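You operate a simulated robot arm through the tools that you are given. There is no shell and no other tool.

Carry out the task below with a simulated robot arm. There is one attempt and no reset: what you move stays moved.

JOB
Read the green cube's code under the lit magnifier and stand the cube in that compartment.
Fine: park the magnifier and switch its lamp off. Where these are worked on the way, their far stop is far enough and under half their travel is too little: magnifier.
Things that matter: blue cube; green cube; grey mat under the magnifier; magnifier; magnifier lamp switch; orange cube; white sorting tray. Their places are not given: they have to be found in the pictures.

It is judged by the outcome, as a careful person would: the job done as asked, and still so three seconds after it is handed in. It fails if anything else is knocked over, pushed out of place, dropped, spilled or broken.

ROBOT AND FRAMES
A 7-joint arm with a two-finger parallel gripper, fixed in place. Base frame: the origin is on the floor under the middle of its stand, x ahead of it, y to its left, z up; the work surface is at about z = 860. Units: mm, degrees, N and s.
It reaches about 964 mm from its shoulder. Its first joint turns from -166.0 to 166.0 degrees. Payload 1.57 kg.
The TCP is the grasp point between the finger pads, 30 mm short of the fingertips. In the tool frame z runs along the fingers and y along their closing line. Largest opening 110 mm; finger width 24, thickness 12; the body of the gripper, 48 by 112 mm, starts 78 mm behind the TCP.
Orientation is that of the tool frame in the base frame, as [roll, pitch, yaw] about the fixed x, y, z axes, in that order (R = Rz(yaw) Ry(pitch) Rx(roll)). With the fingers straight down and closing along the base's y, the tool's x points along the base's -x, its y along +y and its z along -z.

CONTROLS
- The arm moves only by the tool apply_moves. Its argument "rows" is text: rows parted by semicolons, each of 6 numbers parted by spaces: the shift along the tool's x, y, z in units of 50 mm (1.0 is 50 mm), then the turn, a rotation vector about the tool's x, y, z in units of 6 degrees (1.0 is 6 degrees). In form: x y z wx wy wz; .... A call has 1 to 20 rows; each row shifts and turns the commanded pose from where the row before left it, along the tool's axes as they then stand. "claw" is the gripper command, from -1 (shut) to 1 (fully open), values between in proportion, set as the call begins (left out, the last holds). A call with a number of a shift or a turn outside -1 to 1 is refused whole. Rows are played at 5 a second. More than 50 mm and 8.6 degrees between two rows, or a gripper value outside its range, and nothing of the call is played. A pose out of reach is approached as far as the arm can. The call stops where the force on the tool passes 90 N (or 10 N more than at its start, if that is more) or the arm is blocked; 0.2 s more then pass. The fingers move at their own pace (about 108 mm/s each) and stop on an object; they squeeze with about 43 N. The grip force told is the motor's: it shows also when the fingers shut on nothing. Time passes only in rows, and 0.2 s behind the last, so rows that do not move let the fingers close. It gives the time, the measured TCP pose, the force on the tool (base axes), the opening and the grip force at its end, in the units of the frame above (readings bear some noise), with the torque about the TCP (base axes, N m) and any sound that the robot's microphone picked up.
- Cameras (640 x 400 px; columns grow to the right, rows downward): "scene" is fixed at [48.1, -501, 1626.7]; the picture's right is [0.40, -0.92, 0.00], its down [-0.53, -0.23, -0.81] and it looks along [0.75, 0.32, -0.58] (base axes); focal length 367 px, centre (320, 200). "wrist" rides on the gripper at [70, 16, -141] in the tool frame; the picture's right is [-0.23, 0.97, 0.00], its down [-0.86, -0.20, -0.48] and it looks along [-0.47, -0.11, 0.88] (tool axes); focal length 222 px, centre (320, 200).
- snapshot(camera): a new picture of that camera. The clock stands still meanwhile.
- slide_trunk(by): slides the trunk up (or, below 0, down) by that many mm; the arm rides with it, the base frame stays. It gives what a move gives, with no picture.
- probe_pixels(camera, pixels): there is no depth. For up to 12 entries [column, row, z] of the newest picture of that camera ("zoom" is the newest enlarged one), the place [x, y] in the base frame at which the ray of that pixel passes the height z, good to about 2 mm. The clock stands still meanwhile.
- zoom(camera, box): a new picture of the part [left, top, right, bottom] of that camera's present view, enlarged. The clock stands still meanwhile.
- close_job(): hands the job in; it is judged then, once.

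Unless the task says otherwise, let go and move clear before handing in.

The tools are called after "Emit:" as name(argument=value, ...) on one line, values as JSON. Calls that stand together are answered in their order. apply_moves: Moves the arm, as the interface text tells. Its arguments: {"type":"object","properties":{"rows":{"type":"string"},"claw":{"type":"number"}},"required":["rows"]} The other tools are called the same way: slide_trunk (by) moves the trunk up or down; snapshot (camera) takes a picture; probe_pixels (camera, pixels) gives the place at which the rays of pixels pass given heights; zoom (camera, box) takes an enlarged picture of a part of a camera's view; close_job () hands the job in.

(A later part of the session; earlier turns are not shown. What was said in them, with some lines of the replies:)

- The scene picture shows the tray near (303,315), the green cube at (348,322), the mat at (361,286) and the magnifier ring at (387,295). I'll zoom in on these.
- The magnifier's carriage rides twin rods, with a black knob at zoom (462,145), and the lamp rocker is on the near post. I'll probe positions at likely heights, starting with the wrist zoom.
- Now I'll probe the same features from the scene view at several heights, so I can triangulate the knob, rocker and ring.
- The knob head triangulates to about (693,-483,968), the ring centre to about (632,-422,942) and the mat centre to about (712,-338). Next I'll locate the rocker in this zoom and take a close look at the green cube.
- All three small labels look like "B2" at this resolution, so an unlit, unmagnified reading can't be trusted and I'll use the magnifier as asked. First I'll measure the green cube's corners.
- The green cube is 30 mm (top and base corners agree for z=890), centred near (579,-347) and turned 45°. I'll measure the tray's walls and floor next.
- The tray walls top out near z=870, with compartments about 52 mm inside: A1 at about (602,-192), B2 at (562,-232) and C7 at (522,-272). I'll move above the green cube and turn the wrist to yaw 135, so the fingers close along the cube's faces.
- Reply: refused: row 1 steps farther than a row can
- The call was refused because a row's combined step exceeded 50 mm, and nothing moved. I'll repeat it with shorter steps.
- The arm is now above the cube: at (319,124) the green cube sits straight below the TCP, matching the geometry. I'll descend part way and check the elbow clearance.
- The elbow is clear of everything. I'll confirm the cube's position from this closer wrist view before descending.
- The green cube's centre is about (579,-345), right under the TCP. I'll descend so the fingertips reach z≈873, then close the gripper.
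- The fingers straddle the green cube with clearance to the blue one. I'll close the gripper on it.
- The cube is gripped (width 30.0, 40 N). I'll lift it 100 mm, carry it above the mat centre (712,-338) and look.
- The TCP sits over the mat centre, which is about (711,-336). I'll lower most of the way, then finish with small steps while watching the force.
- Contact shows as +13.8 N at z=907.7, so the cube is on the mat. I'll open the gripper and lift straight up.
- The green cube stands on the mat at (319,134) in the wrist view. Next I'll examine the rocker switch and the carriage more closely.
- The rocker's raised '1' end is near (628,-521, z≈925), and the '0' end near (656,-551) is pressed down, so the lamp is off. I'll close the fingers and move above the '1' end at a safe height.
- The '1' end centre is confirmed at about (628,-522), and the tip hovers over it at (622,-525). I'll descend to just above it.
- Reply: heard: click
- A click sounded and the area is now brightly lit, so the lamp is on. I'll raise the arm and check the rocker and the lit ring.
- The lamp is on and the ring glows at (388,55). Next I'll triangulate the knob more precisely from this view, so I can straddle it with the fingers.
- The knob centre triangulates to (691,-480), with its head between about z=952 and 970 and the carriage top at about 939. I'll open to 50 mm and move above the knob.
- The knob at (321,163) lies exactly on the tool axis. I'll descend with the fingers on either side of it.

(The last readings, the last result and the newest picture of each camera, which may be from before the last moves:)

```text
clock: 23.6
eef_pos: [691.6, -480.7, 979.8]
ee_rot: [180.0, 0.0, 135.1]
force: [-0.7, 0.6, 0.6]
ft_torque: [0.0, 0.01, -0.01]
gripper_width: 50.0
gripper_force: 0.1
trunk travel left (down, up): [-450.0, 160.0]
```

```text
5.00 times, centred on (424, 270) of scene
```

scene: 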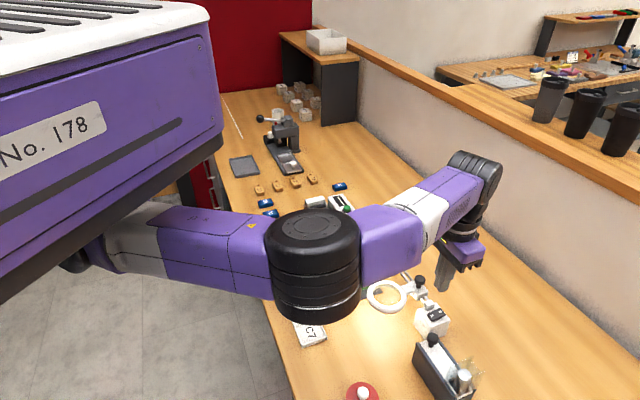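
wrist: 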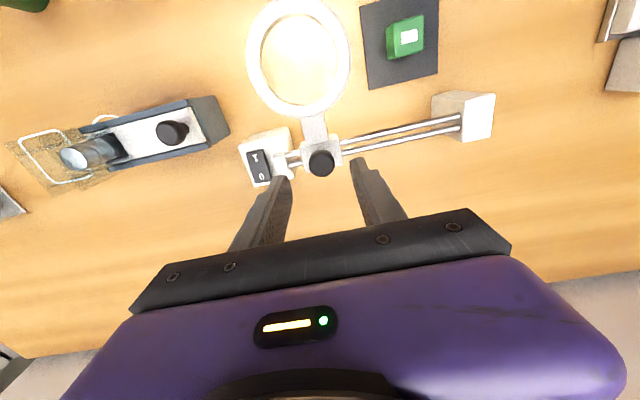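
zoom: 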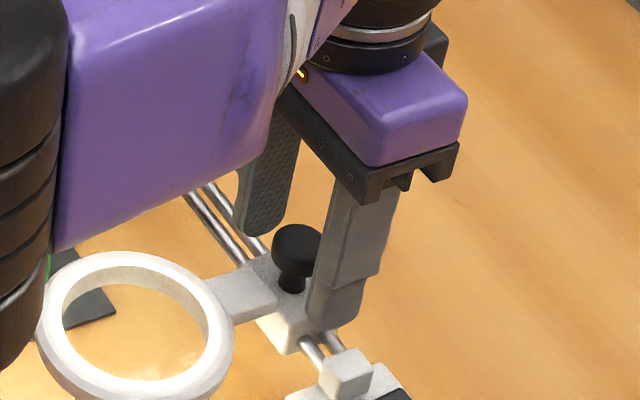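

The fingers straddle the knob cleanly. I'll slide along +u (tool +y) in moderate steps, pushing the knob.

Emit:
apply_moves(rows="0 0.15 0 0 0 0; 0 0.15 0 0 0 0; 0 0.2 0 0 0 0; 0 0.2 0 0 0 0; 0 0.2 0 0 0 0; 0 0.2 0 0 0 0; 0 0.2 0 0 0 0; 0 0 0 0 0 0")

Emit:
zoom(camera="wrist", box=[200, 70, 440, 220])

Emit:
snapshot(camera="scene")

```text
clock: 25.4
eef_pos: [736.0, -433.9, 981.4]
ee_rot: [-179.9, 0.0, 135.1]
force: [0.2, 0.4, 1.0]
ft_torque: [0.04, 0.04, 0.02]
gripper_width: 50.7
gripper_force: 0.3
trunk travel left (down, up): [-450.0, 160.0]
```

```text
2.67 times, centred on (320, 145) of wrist
```

zoom: 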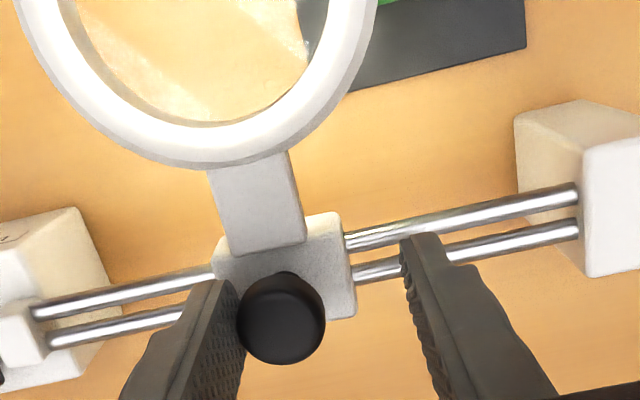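

```text
taken
```

scene: 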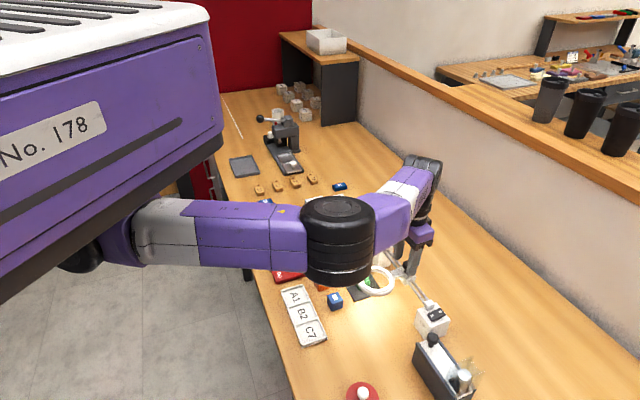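

The carriage follows freely. I'll carry on until the ring is over the mat.

Emit:
apply_moves(rows="0 0.2 0 0 0 0; 0 0.2 0 0 0 0; 0 0.2 0 0 0 0; 0 0.2 0 0 0 0; 0 0.2 0 0 0 0; 0 0.16 0 0 0 0; 0 0 0 0 0 0; 0 0 0 0 0 0")

Emit:
snapshot(camera="wrist")

Emit:
snapshot(camera="scene")

```text
clock: 27.2
eef_pos: [778.9, -393.4, 981.5]
ee_rot: [180.0, 0.1, 135.1]
force: [0.1, -0.1, -0.5]
ft_torque: [0.0, -0.02, -0.02]
gripper_width: 50.1
gripper_force: 0.0
trunk travel left (down, up): [-450.0, 160.0]
```

```text
taken
```

wrist: 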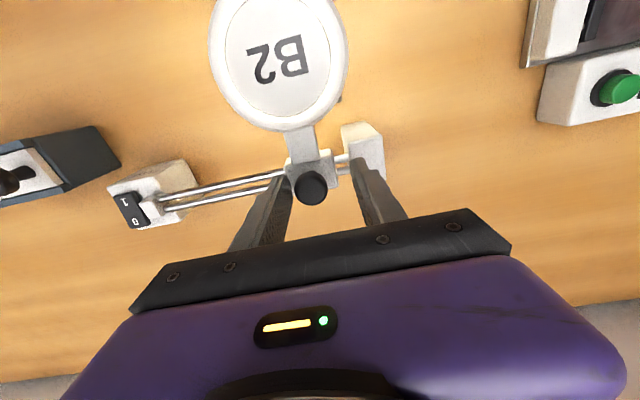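

```text
taken
```

scene: 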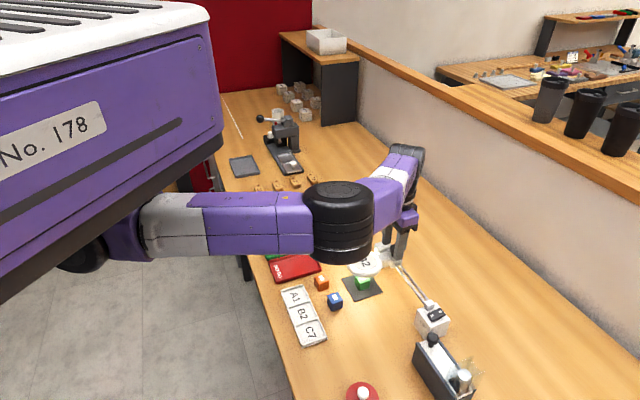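

The lens now shows magnified text that looks like "B2" at (280,60). I'll zoom in to be sure.

Emit:
zoom(camera="wrist", box=[200, 0, 360, 100])

Emit:
zoom(camera="scene", box=[330, 240, 410, 300])

```text
4.00 times, centred on (280, 50) of wrist
```

zoom: 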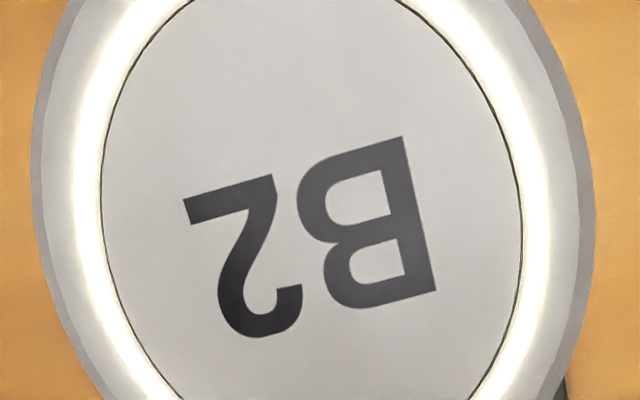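

```text
6.67 times, centred on (370, 270) of scene
```

zoom: 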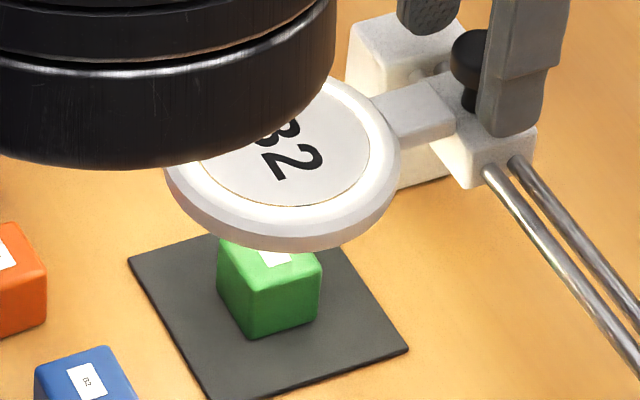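

The lens clearly reads "B2" (seen upside down). Now I'll push the magnifier back towards its parked end.

Emit:
apply_moves(rows="0 -0.15 0 0 0 0; 0 -0.15 0 0 0 0; 0 -0.15 0 0 0 0; 0 -0.15 0 0 0 0; 0 -0.2 0 0 0 0; 0 -0.2 0 0 0 0; 0 -0.2 0 0 0 0; 0 -0.2 0 0 0 0; 0 -0.2 0 0 0 0; 0 -0.2 0 0 0 0; 0 -0.2 0 0 0 0; 0 -0.2 0 0 0 0; 0 -0.2 0 0 0 0; 0 -0.1 0 0 0 0; 0 0 0 0 0 0")

Emit:
snapshot(camera="wrist")

Emit:
zoom(camera="scene", box=[350, 230, 478, 320])

```text
clock: 30.4
eef_pos: [689.4, -481.1, 980.6]
ee_rot: [180.0, 0.0, 135.0]
force: [0.6, -0.2, -1.0]
ft_torque: [0.01, 0.01, 0.05]
gripper_width: 50.2
gripper_force: 0.3
trunk travel left (down, up): [-450.0, 160.0]
```

```text
taken
```

wrist: 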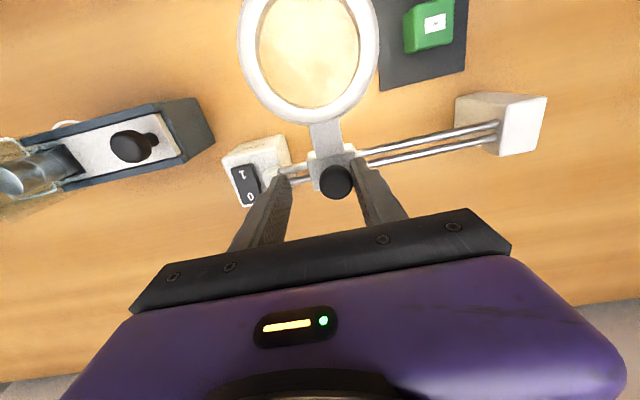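

```text
4.44 times, centred on (414, 275) of scene
```

zoom: 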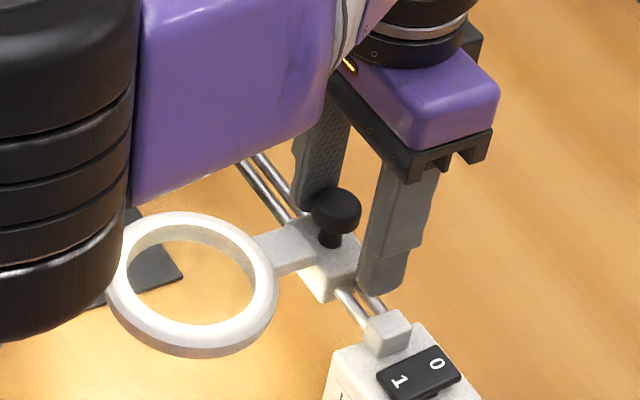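

The carriage is about 12 mm short of its original position. I'll ease it to the parked end in small steps.

Emit:
apply_moves(rows="0 -0.06 0 0 0 0; 0 -0.06 0 0 0 0; 0 -0.06 0 0 0 0; 0 -0.04 0 0 0 0; 0 0 0 0 0 0; 0 0 0 0 0 0")

Emit:
zoom(camera="wrist", box=[200, 70, 440, 220])

```text
clock: 31.8
eef_pos: [681.8, -488.0, 981.0]
ee_rot: [180.0, 0.1, 135.2]
force: [2.5, 2.2, 1.5]
ft_torque: [0.07, -0.08, -0.01]
gripper_width: 52.6
gripper_force: 1.5
trunk travel left (down, up): [-450.0, 160.0]
```

```text
2.67 times, centred on (320, 145) of wrist
```

zoom: 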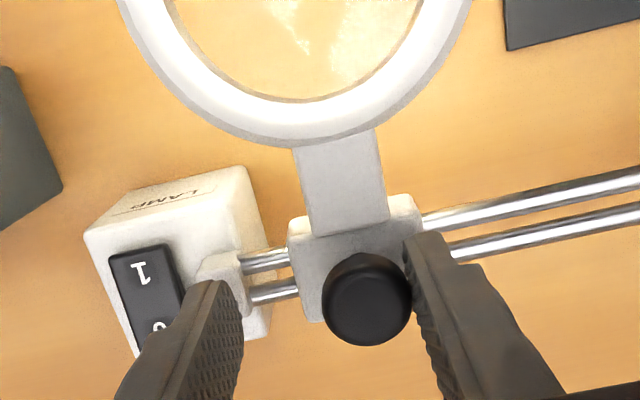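

The force rose to about 3 N with slight finger give, so the carriage is against its parked stop at u≈149.8, where it started. I'll back off, lift, close the fingers and move above the rocker's raised '0' end.

Emit:
apply_moves(rows="0 0.1 0 0 0 0; 0 0 0 0 0 0; 0 0 -0.3 0 0 0; 0 0 -0.5 0 0 0; 0 0 -0.6 0 0 0; 0 0 -0.2 0 0 0; 0 0 0 0 0 0")

Emit:
apply_moves(rows="-0.18 -0.47 0 0 0 0; -0.18 -0.47 0 0 0 0; -0.182 -0.47 0 0 0 0; 0 0 0 0 0 0; 0 0 0 0 0 0", claw=-1)

Emit:
snapshot(camera="wrist")

Emit:
zoom(camera="scene", box=[360, 220, 488, 340])

```text
clock: 33.4
eef_pos: [685.3, -485.3, 1061.4]
ee_rot: [179.9, 0.0, 135.1]
force: [0.3, -0.9, 0.1]
ft_torque: [-0.02, 0.01, 0.06]
gripper_width: 50.1
gripper_force: 0.0
trunk travel left (down, up): [-450.0, 160.0]
```

```text
clock: 34.6
eef_pos: [653.9, -554.9, 1062.3]
ee_rot: [180.0, 0.0, 135.0]
force: [0.4, -0.5, 0.0]
ft_torque: [0.01, 0.01, -0.01]
gripper_width: 0.0
gripper_force: 21.3
trunk travel left (down, up): [-450.0, 160.0]
```

```text
taken
```

wrist: 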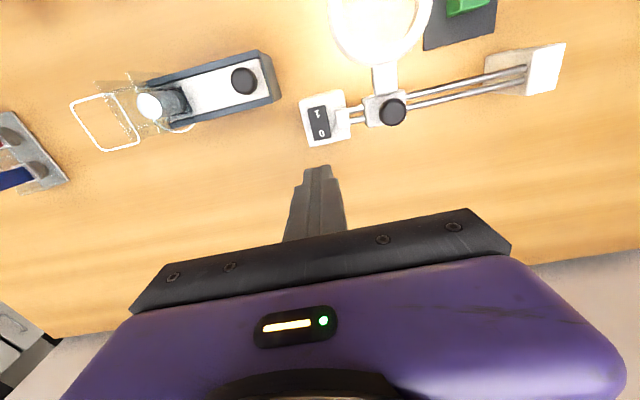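

```text
3.33 times, centred on (424, 280) of scene
```

zoom: 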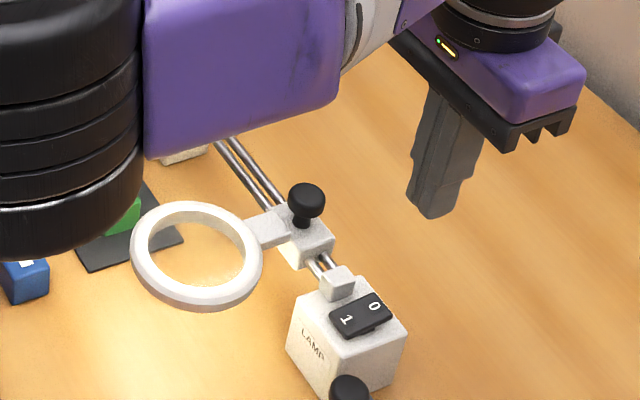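

Emit:
zoom(camera="wrist", box=[280, 80, 408, 180])

```text
4.00 times, centred on (344, 130) of wrist
```

zoom: 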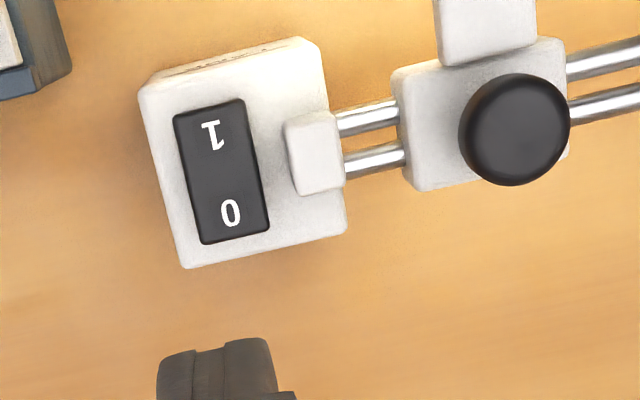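

Emit:
probe_pixels(camera="zoom", pixels=[[174, 115, 918], [242, 100, 918], [270, 228, 925], [205, 243, 925], [230, 213, 923], [212, 135, 919], [345, 230, 915], [185, 268, 915]])

```text
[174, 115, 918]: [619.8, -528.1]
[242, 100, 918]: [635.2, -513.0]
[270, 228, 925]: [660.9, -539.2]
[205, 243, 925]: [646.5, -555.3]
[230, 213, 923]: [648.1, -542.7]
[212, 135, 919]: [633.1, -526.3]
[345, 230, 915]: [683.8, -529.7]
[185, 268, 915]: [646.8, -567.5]
```

The raised '0' end is centred near (654,-547). I'll shift 3 mm towards it and press down the same amount as before.

Emit:
apply_moves(rows="0.06 0.02 0.4 0 0 0; 0 0 0.5 0 0 0; 0 0 0.5 0 0 0; 0 0 0.4 0 0 0; 0 0 0.16 0 0 0; 0 0 0.06 0 0 0; 0 0 0 0 0 0; 0 0 0 0 0 0")

Emit:
snapshot(camera="wrist")

Emit:
zoom(camera="scene", box=[360, 220, 488, 340])

```text
clock: 36.4
eef_pos: [652.0, -552.3, 960.8]
ee_rot: [-180.0, 0.0, 135.1]
force: [0.6, -0.1, 0.2]
ft_torque: [0.01, -0.02, -0.02]
gripper_width: 0.0
gripper_force: 21.1
trunk travel left (down, up): [-450.0, 160.0]
heard: click
```

```text
taken
```

wrist: 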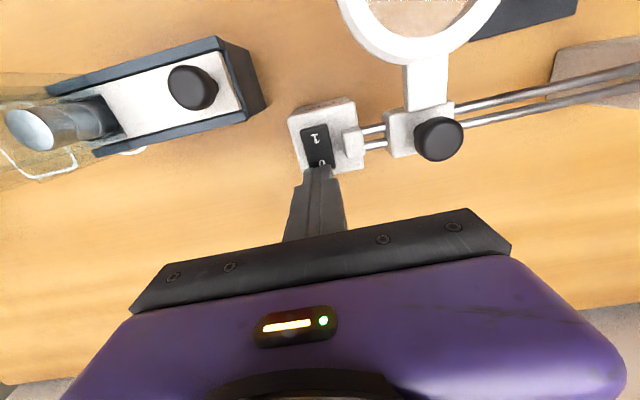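

```text
3.33 times, centred on (424, 280) of scene
```

zoom: 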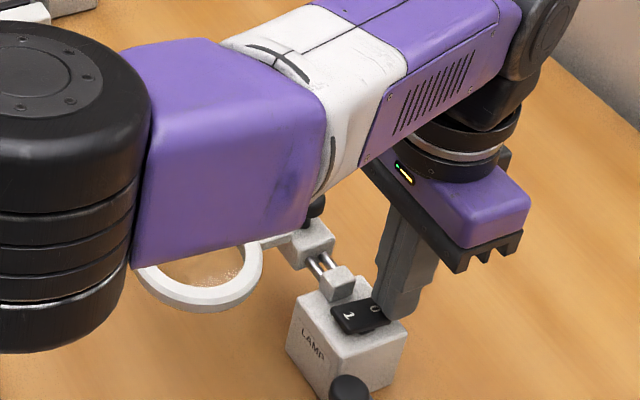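

A click sounded and the light is gone, so the lamp is off. I'll rise and return above the cube on the mat with the gripper opened to 60 mm.

Emit:
apply_moves(rows="0 0 -0.3 0 0 0; 0 0 -0.5 0 0 0; 0 0 -0.6 0 0 0; 0 0 -0.6 0 0 0; 0 0 -0.3 0 0 0; 0.3677 0.6387 0 0 0 0; 0.3677 0.6387 0 0 0 0; 0.3677 0.6387 0 0 0 0; 0.3677 0.6387 0 0 0 0; 0.3677 0.6387 0 0 0 0; 0.3677 0.6387 0 0 0 0; 0 0 0 0 0 0; 0 0 0 0 0 0")

Emit:
apply_moves(rows="0 0 0 0 0 0; 0 0 0 0 0 0", claw=0.1)

Emit:
snapshot(camera="wrist")

Emit:
snapshot(camera="scene")

```text
clock: 39.2
eef_pos: [711.4, -338.5, 1077.4]
ee_rot: [-180.0, 0.1, 135.2]
force: [0.4, 0.6, 0.2]
ft_torque: [0.01, 0.02, 0.05]
gripper_width: 0.2
gripper_force: 21.5
trunk travel left (down, up): [-450.0, 160.0]
```

```text
clock: 39.8
eef_pos: [711.4, -339.2, 1077.5]
ee_rot: [180.0, 0.0, 135.1]
force: [-0.1, -0.2, 0.0]
ft_torque: [0.01, -0.01, 0.0]
gripper_width: 60.4
gripper_force: 0.1
trunk travel left (down, up): [-450.0, 160.0]
```

```text
taken
```

wrist: 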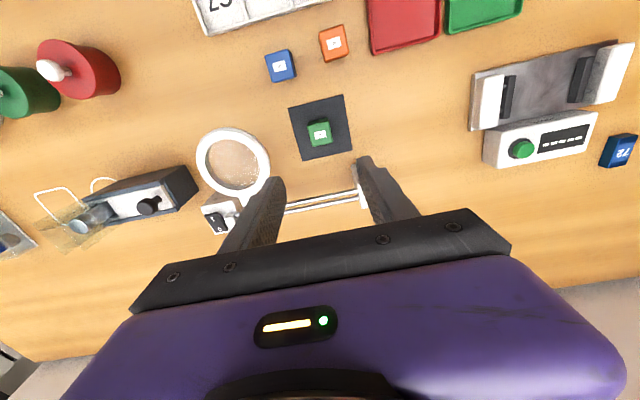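

```text
taken
```

scene: 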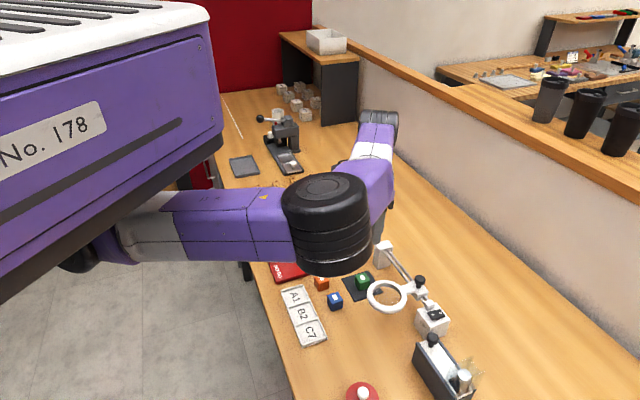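

The cube is directly below at (319,132), with the magnifier parked and dark. I'll descend and grip the cube at the same height as when I released it.

Emit:
apply_moves(rows="0 0 0.7 0 0 0; 0 0 0.8 0 0 0; 0 0 0.8 0 0 0; 0 0 0.5 0 0 0; 0 0 0.4 0 0 0; 0 0 0.18 0 0 0; 0 0 0 0 0 0; 0 0 0 0 0 0")

Emit:
zoom(camera="wrist", box=[220, 100, 420, 225])

```text
clock: 41.6
eef_pos: [709.9, -339.6, 905.9]
ee_rot: [180.0, 0.1, 135.1]
force: [-0.2, -0.3, -0.1]
ft_torque: [0.01, 0.01, -0.05]
gripper_width: 60.5
gripper_force: 0.0
trunk travel left (down, up): [-450.0, 160.0]
```

```text
3.20 times, centred on (320, 162) of wrist
```

zoom: 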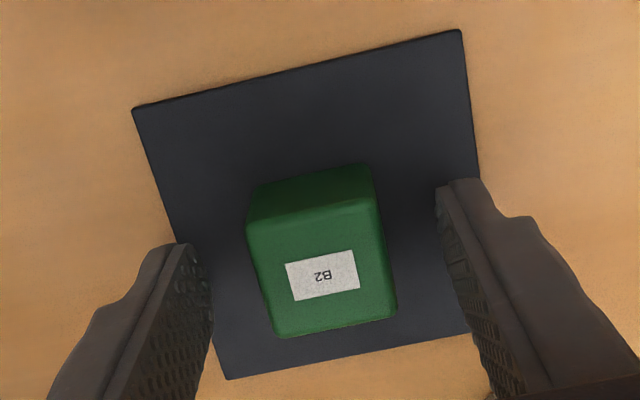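

The fingers straddle the cube. I'll nudge up 2 mm for tray-wall clearance and close.

Emit:
apply_moves(rows="0 0 -0.05 0 0 0; 0 0 0 0 0 0")

Emit:
apply_moves(rows="0 0 0 0 0 0; 0 0 0 0 0 0; 0 0 0 0 0 0; 0 0 0 0 0 0", claw=-1)

```text
clock: 42.2
eef_pos: [709.8, -339.0, 909.8]
ee_rot: [-179.9, 0.1, 135.2]
force: [0.4, 0.8, 0.9]
ft_torque: [0.0, -0.01, 0.03]
gripper_width: 60.6
gripper_force: 0.1
trunk travel left (down, up): [-450.0, 160.0]
```

```text
clock: 43.2
eef_pos: [710.2, -339.5, 909.3]
ee_rot: [180.0, -0.1, 135.1]
force: [0.2, -0.2, 1.8]
ft_torque: [0.01, 0.01, 0.03]
gripper_width: 30.5
gripper_force: 39.5
trunk travel left (down, up): [-450.0, 160.0]
```

The cube is gripped (30.5 mm, 39.5 N). I'll lift it and carry it above compartment B2, centred near (562,-232).

Emit:
apply_moves(rows="0 0 -0.4 0 0 0; 0 0 -0.6 0 0 0; 0 0 -0.7 0 0 0; 0 0 -0.5 0 0 0; 0.6 -0.101 0 0 0 0; 0.6 -0.101 0 0 0 0; 0.6 -0.101 0 0 0 0; 0.6 -0.101 0 0 0 0; 0.6 -0.101 0 0 0 0; 0.604 -0.102 0 0 0 0; 0 0 0 0 0 0; 0 0 0 0 0 0")

Emit:
snapshot(camera="wrist")

Emit:
snapshot(camera="scene")

```text
clock: 45.8
eef_pos: [559.5, -233.9, 1018.4]
ee_rot: [180.0, 0.0, 135.1]
force: [0.0, -0.1, 0.4]
ft_torque: [0.03, 0.01, -0.01]
gripper_width: 30.3
gripper_force: 39.8
trunk travel left (down, up): [-450.0, 160.0]
```

```text
taken
```

wrist: 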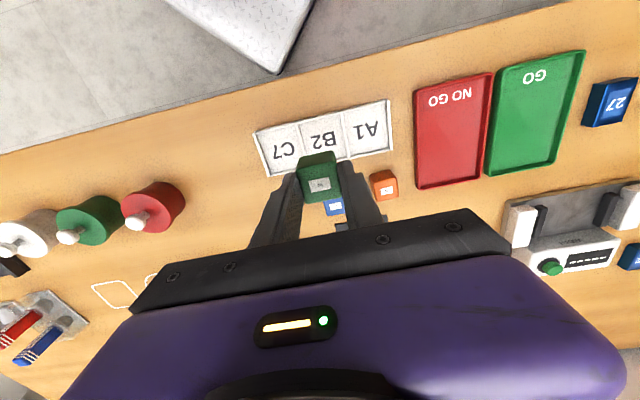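

```text
taken
```

scene: 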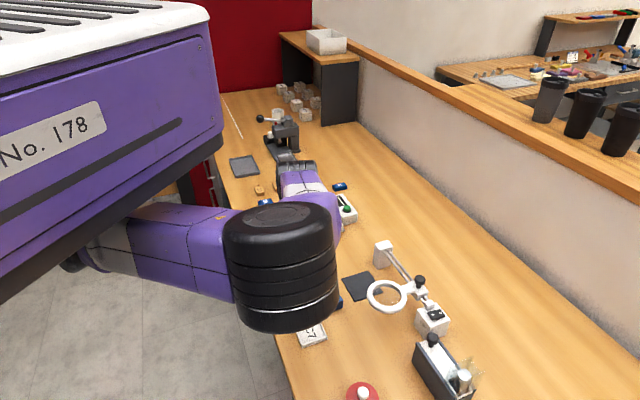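

Emit:
zoom(camera="wrist", box=[240, 80, 416, 220])

```text
2.86 times, centred on (328, 150) of wrist
```

zoom: 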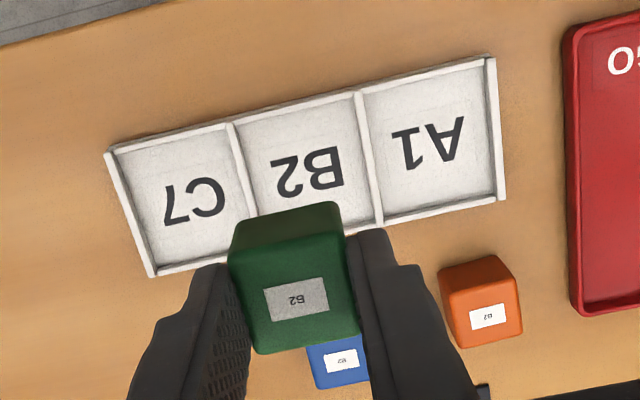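

Emit:
probe_pixels(camera="zoom", pixels=[[230, 126, 870], [359, 93, 870], [379, 222, 870], [106, 153, 870], [151, 276, 870], [489, 58, 870], [503, 199, 870], [252, 213, 870]])

```text
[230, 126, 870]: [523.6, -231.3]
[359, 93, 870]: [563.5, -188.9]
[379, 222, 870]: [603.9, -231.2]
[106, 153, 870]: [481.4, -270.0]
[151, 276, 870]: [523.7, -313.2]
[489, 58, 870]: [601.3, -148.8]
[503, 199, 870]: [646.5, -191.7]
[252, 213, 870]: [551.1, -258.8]
```

B2's centre from this view is about (563,-231.5), within 3 mm of the tool. I'll nudge slightly and lower to about 12 mm above the tray floor.

Emit:
apply_moves(rows="0 0.03 0.5 0 0 0; 0 0 0.5 0 0 0; 0 0 0.45 0 0 0; 0 0 0.3 0 0 0; 0 0 0.15 0 0 0; 0 0 0 0 0 0; 0 0 0 0 0 0")

Emit:
zoom(camera="wrist", box=[200, 80, 440, 230])

Emit:
snapshot(camera="scene")

```text
clock: 47.4
eef_pos: [563.1, -231.0, 924.0]
ee_rot: [180.0, 0.0, 135.1]
force: [0.3, 0.5, -0.5]
ft_torque: [0.0, 0.0, 0.01]
gripper_width: 30.6
gripper_force: 39.0
trunk travel left (down, up): [-450.0, 160.0]
```

```text
2.67 times, centred on (320, 155) of wrist
```

zoom: 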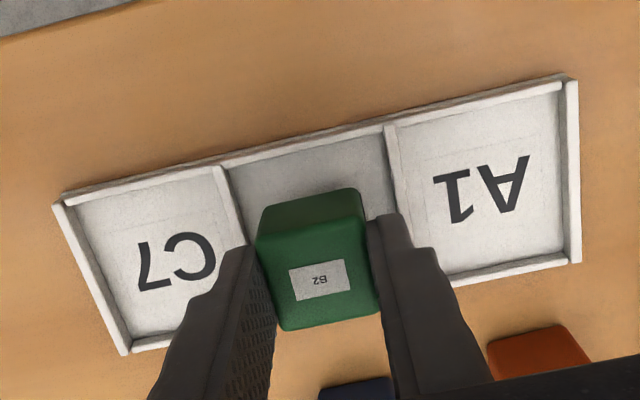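

```text
taken
```

scene: 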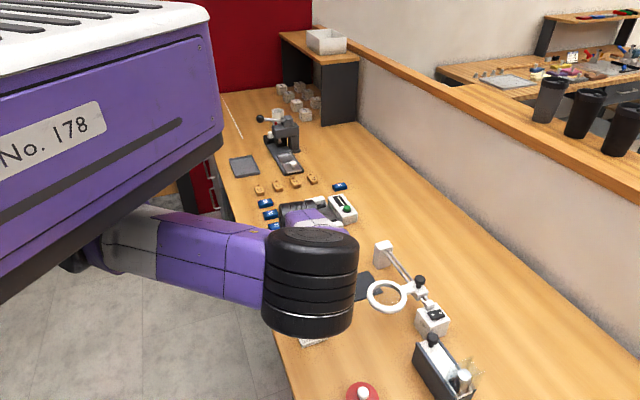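

The cube is centred over B2 and (563.1,-231.0) matches the target. I'll lower in small steps until contact.

Emit:
apply_moves(rows="0 0 0.06 0 0 0; 0 0 0.06 0 0 0; 0 0 0.04 0 0 0; 0 0 0.04 0 0 0; 0 0 0 0 0 0; 0 0 0 0 0 0")

```text
clock: 48.8
eef_pos: [563.0, -231.4, 913.7]
ee_rot: [179.9, -0.1, 135.1]
force: [-0.3, -0.2, -0.2]
ft_torque: [0.0, 0.01, -0.02]
gripper_width: 30.3
gripper_force: 39.6
trunk travel left (down, up): [-450.0, 160.0]
```

Emit:
apply_moves(rows="0 0 0.03 0 0 0; 0 0 0.03 0 0 0; 0 0 0 0 0 0")

```text
clock: 49.6
eef_pos: [563.0, -232.9, 909.9]
ee_rot: [180.0, 0.0, 135.1]
force: [-0.1, 0.8, -1.1]
ft_torque: [-0.02, 0.01, 0.05]
gripper_width: 30.6
gripper_force: 39.3
trunk travel left (down, up): [-450.0, 160.0]
```

There's no contact yet at 909.9, so the tray floor must be thin. I'll continue in 1 mm steps.

Emit:
apply_moves(rows="0 0 0.02 0 0 0; 0 0 0.02 0 0 0; 0 0 0 0 0 0; 0 0 0 0 0 0")

Emit:
zoom(camera="wrist", box=[200, 80, 440, 230])

```text
clock: 50.6
eef_pos: [562.0, -230.6, 909.4]
ee_rot: [-180.0, 0.1, 135.1]
force: [-0.5, 1.3, 16.4]
ft_torque: [0.03, 0.05, -0.01]
gripper_width: 30.4
gripper_force: 39.3
trunk travel left (down, up): [-450.0, 160.0]
```

```text
2.67 times, centred on (320, 155) of wrist
```

zoom: 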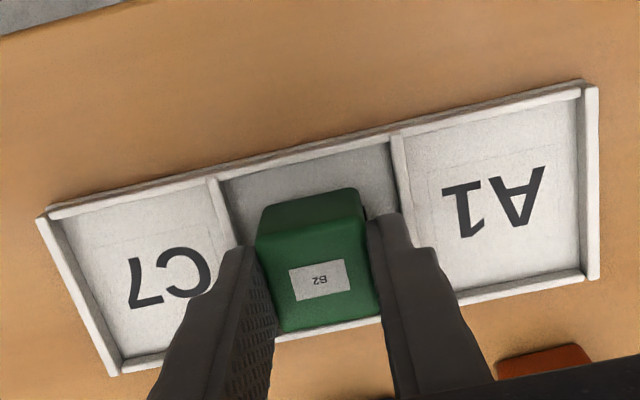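

Contact force is +16 N, so the cube is on B2's floor, and the fingertips at z≈879 are above the 870 walls. I'll relax slightly, open and rise.

Emit:
apply_moves(rows="0 0 -0.015 0 0 0; 0 0 0 0 0 0; 0 0 0 0 0 0", claw=-0.05)

Emit:
apply_moves(rows="0 0 -0.2 0 0 0; 0 0 -0.4 0 0 0; 0 0 -0.6 0 0 0; 0 0 -0.8 0 0 0; 0 0 -0.8 0 0 0; 0 0 -0.8 0 0 0; 0 0 -0.6 0 0 0; 0 0 0 0 0 0")

Emit:
snapshot(camera="wrist")

Emit:
snapshot(camera="scene")

```text
clock: 51.4
eef_pos: [562.7, -231.6, 908.9]
ee_rot: [-180.0, 0.0, 135.1]
force: [0.9, 0.1, 0.4]
ft_torque: [0.03, 0.0, -0.01]
gripper_width: 52.3
gripper_force: 0.0
trunk travel left (down, up): [-450.0, 160.0]
```

```text
clock: 53.4
eef_pos: [569.7, -210.3, 1103.9]
ee_rot: [175.6, -2.9, 136.3]
force: [0.4, -0.5, -0.2]
ft_torque: [0.02, 0.01, -0.01]
gripper_width: 52.0
gripper_force: 0.0
trunk travel left (down, up): [-450.0, 160.0]
stopped in row 8: the arm was blocked; the commanded pose is now the measured one
```

```text
taken
```

wrist: 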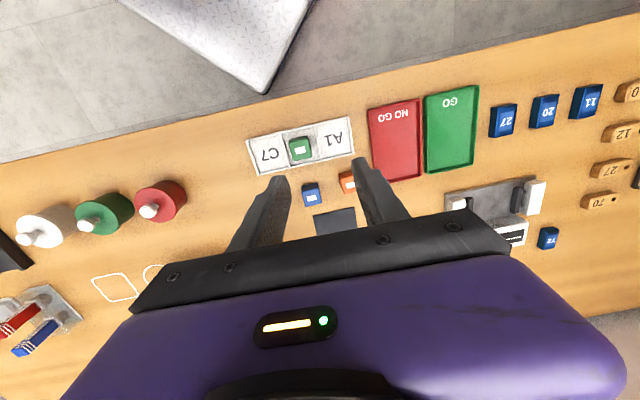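

```text
taken
```

scene: 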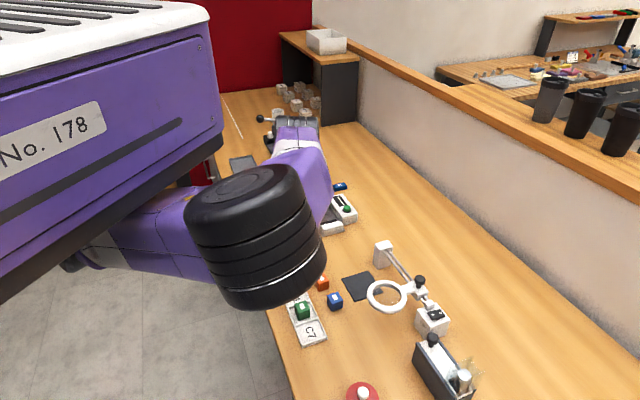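

Near the top of the rise the arm hit a joint limit, well clear of everything. Now I'll inspect the final state of the tray, cubes, magnifier and lamp.

Emit:
zoom(camera="scene", box=[270, 240, 470, 360])

Emit:
zoom(camera="wrist", box=[230, 90, 390, 230])

Emit:
zoom(camera="scene", box=[380, 260, 460, 340])

```text
3.20 times, centred on (370, 300) of scene
```

zoom: 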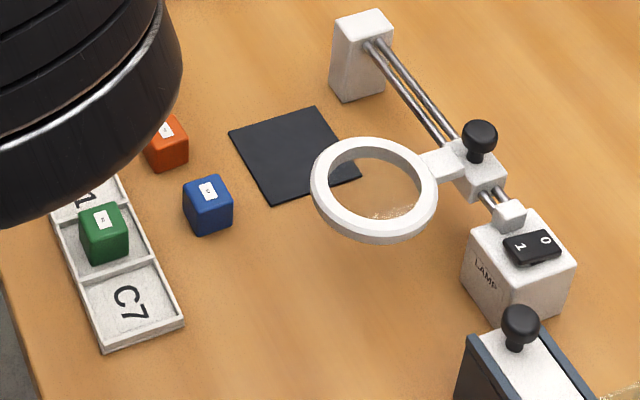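

```text
2.86 times, centred on (310, 160) of wrist
```

zoom: 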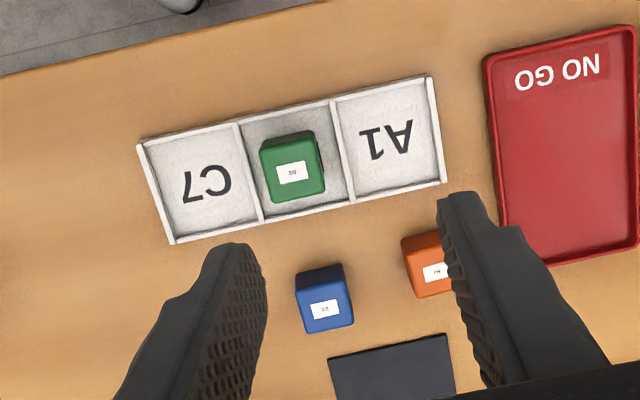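

```text
5.00 times, centred on (420, 300) of scene
```

zoom: 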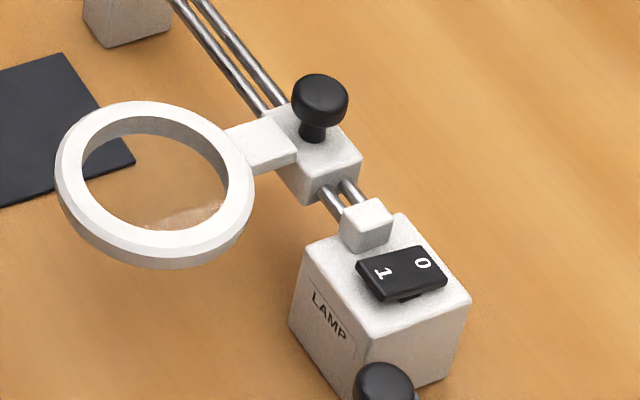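

The green cube stands in B2, the orange and blue cubes are undisturbed, the magnifier is parked and the rocker is at 0 with the lamp dark. I'll ease the arm off its limit and check that it settles before handing in.

Emit:
apply_moves(rows="-0.4 0 0 0 0 0; -0.4 0 0 0 0 0; 0 0 0 0 0 0; 0 0 0 0 0 0; 0 0 0 0 0 0")

Emit:
snapshot(camera="scene")

Emit:
snapshot(camera="wrist")

```text
clock: 54.6
eef_pos: [598.2, -238.8, 1102.8]
ee_rot: [175.7, -3.0, 136.4]
force: [-0.6, -0.5, -0.7]
ft_torque: [-0.01, 0.01, 0.02]
gripper_width: 52.3
gripper_force: 0.1
trunk travel left (down, up): [-450.0, 160.0]
```

```text
taken
```

scene: 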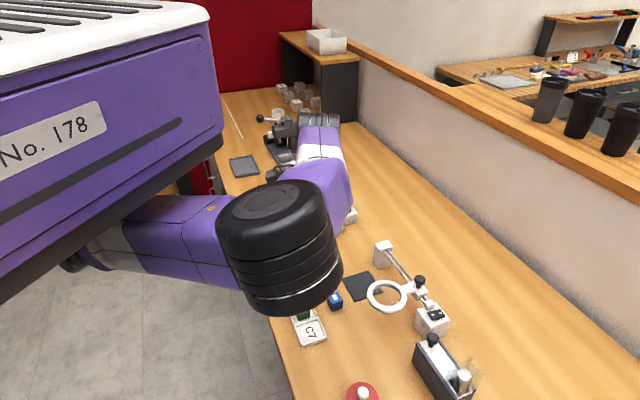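

```text
taken
```

wrist: 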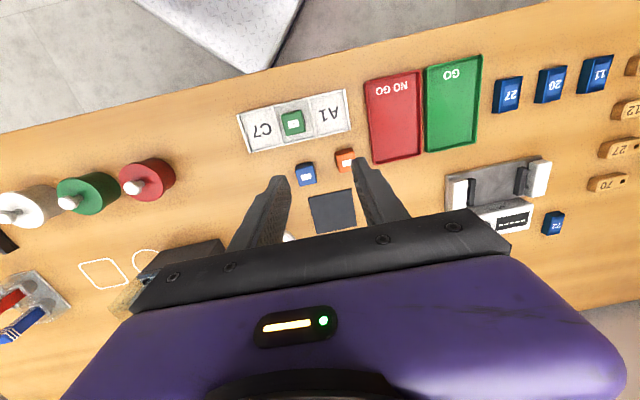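

The arm moves freely and is clear, with the cube standing in B2 at (292,123) in the wrist view. The magnifier is parked, the lamp is off and nothing else has been disturbed, so I'm handing the job in.

Emit:
close_job()

```text
The job is handed in.
```

The job is handed in: the green cube's code read **B2** under the lit magnifier, and the cube now stands in compartment B2 of the white tray.

- **Magnifier:** it is pushed back to its parked stop, where it started.
- **Lamp:** the switch is at 0 and the lamp is dark.
- **Other objects:** the final pictures show the orange and blue cubes, the mat and the tray undisturbed.

While rising after the release, the arm stopped once as "blocked". It was well clear of the table and nothing was touched, so this was probably a joint limit. I eased it off before handing in.
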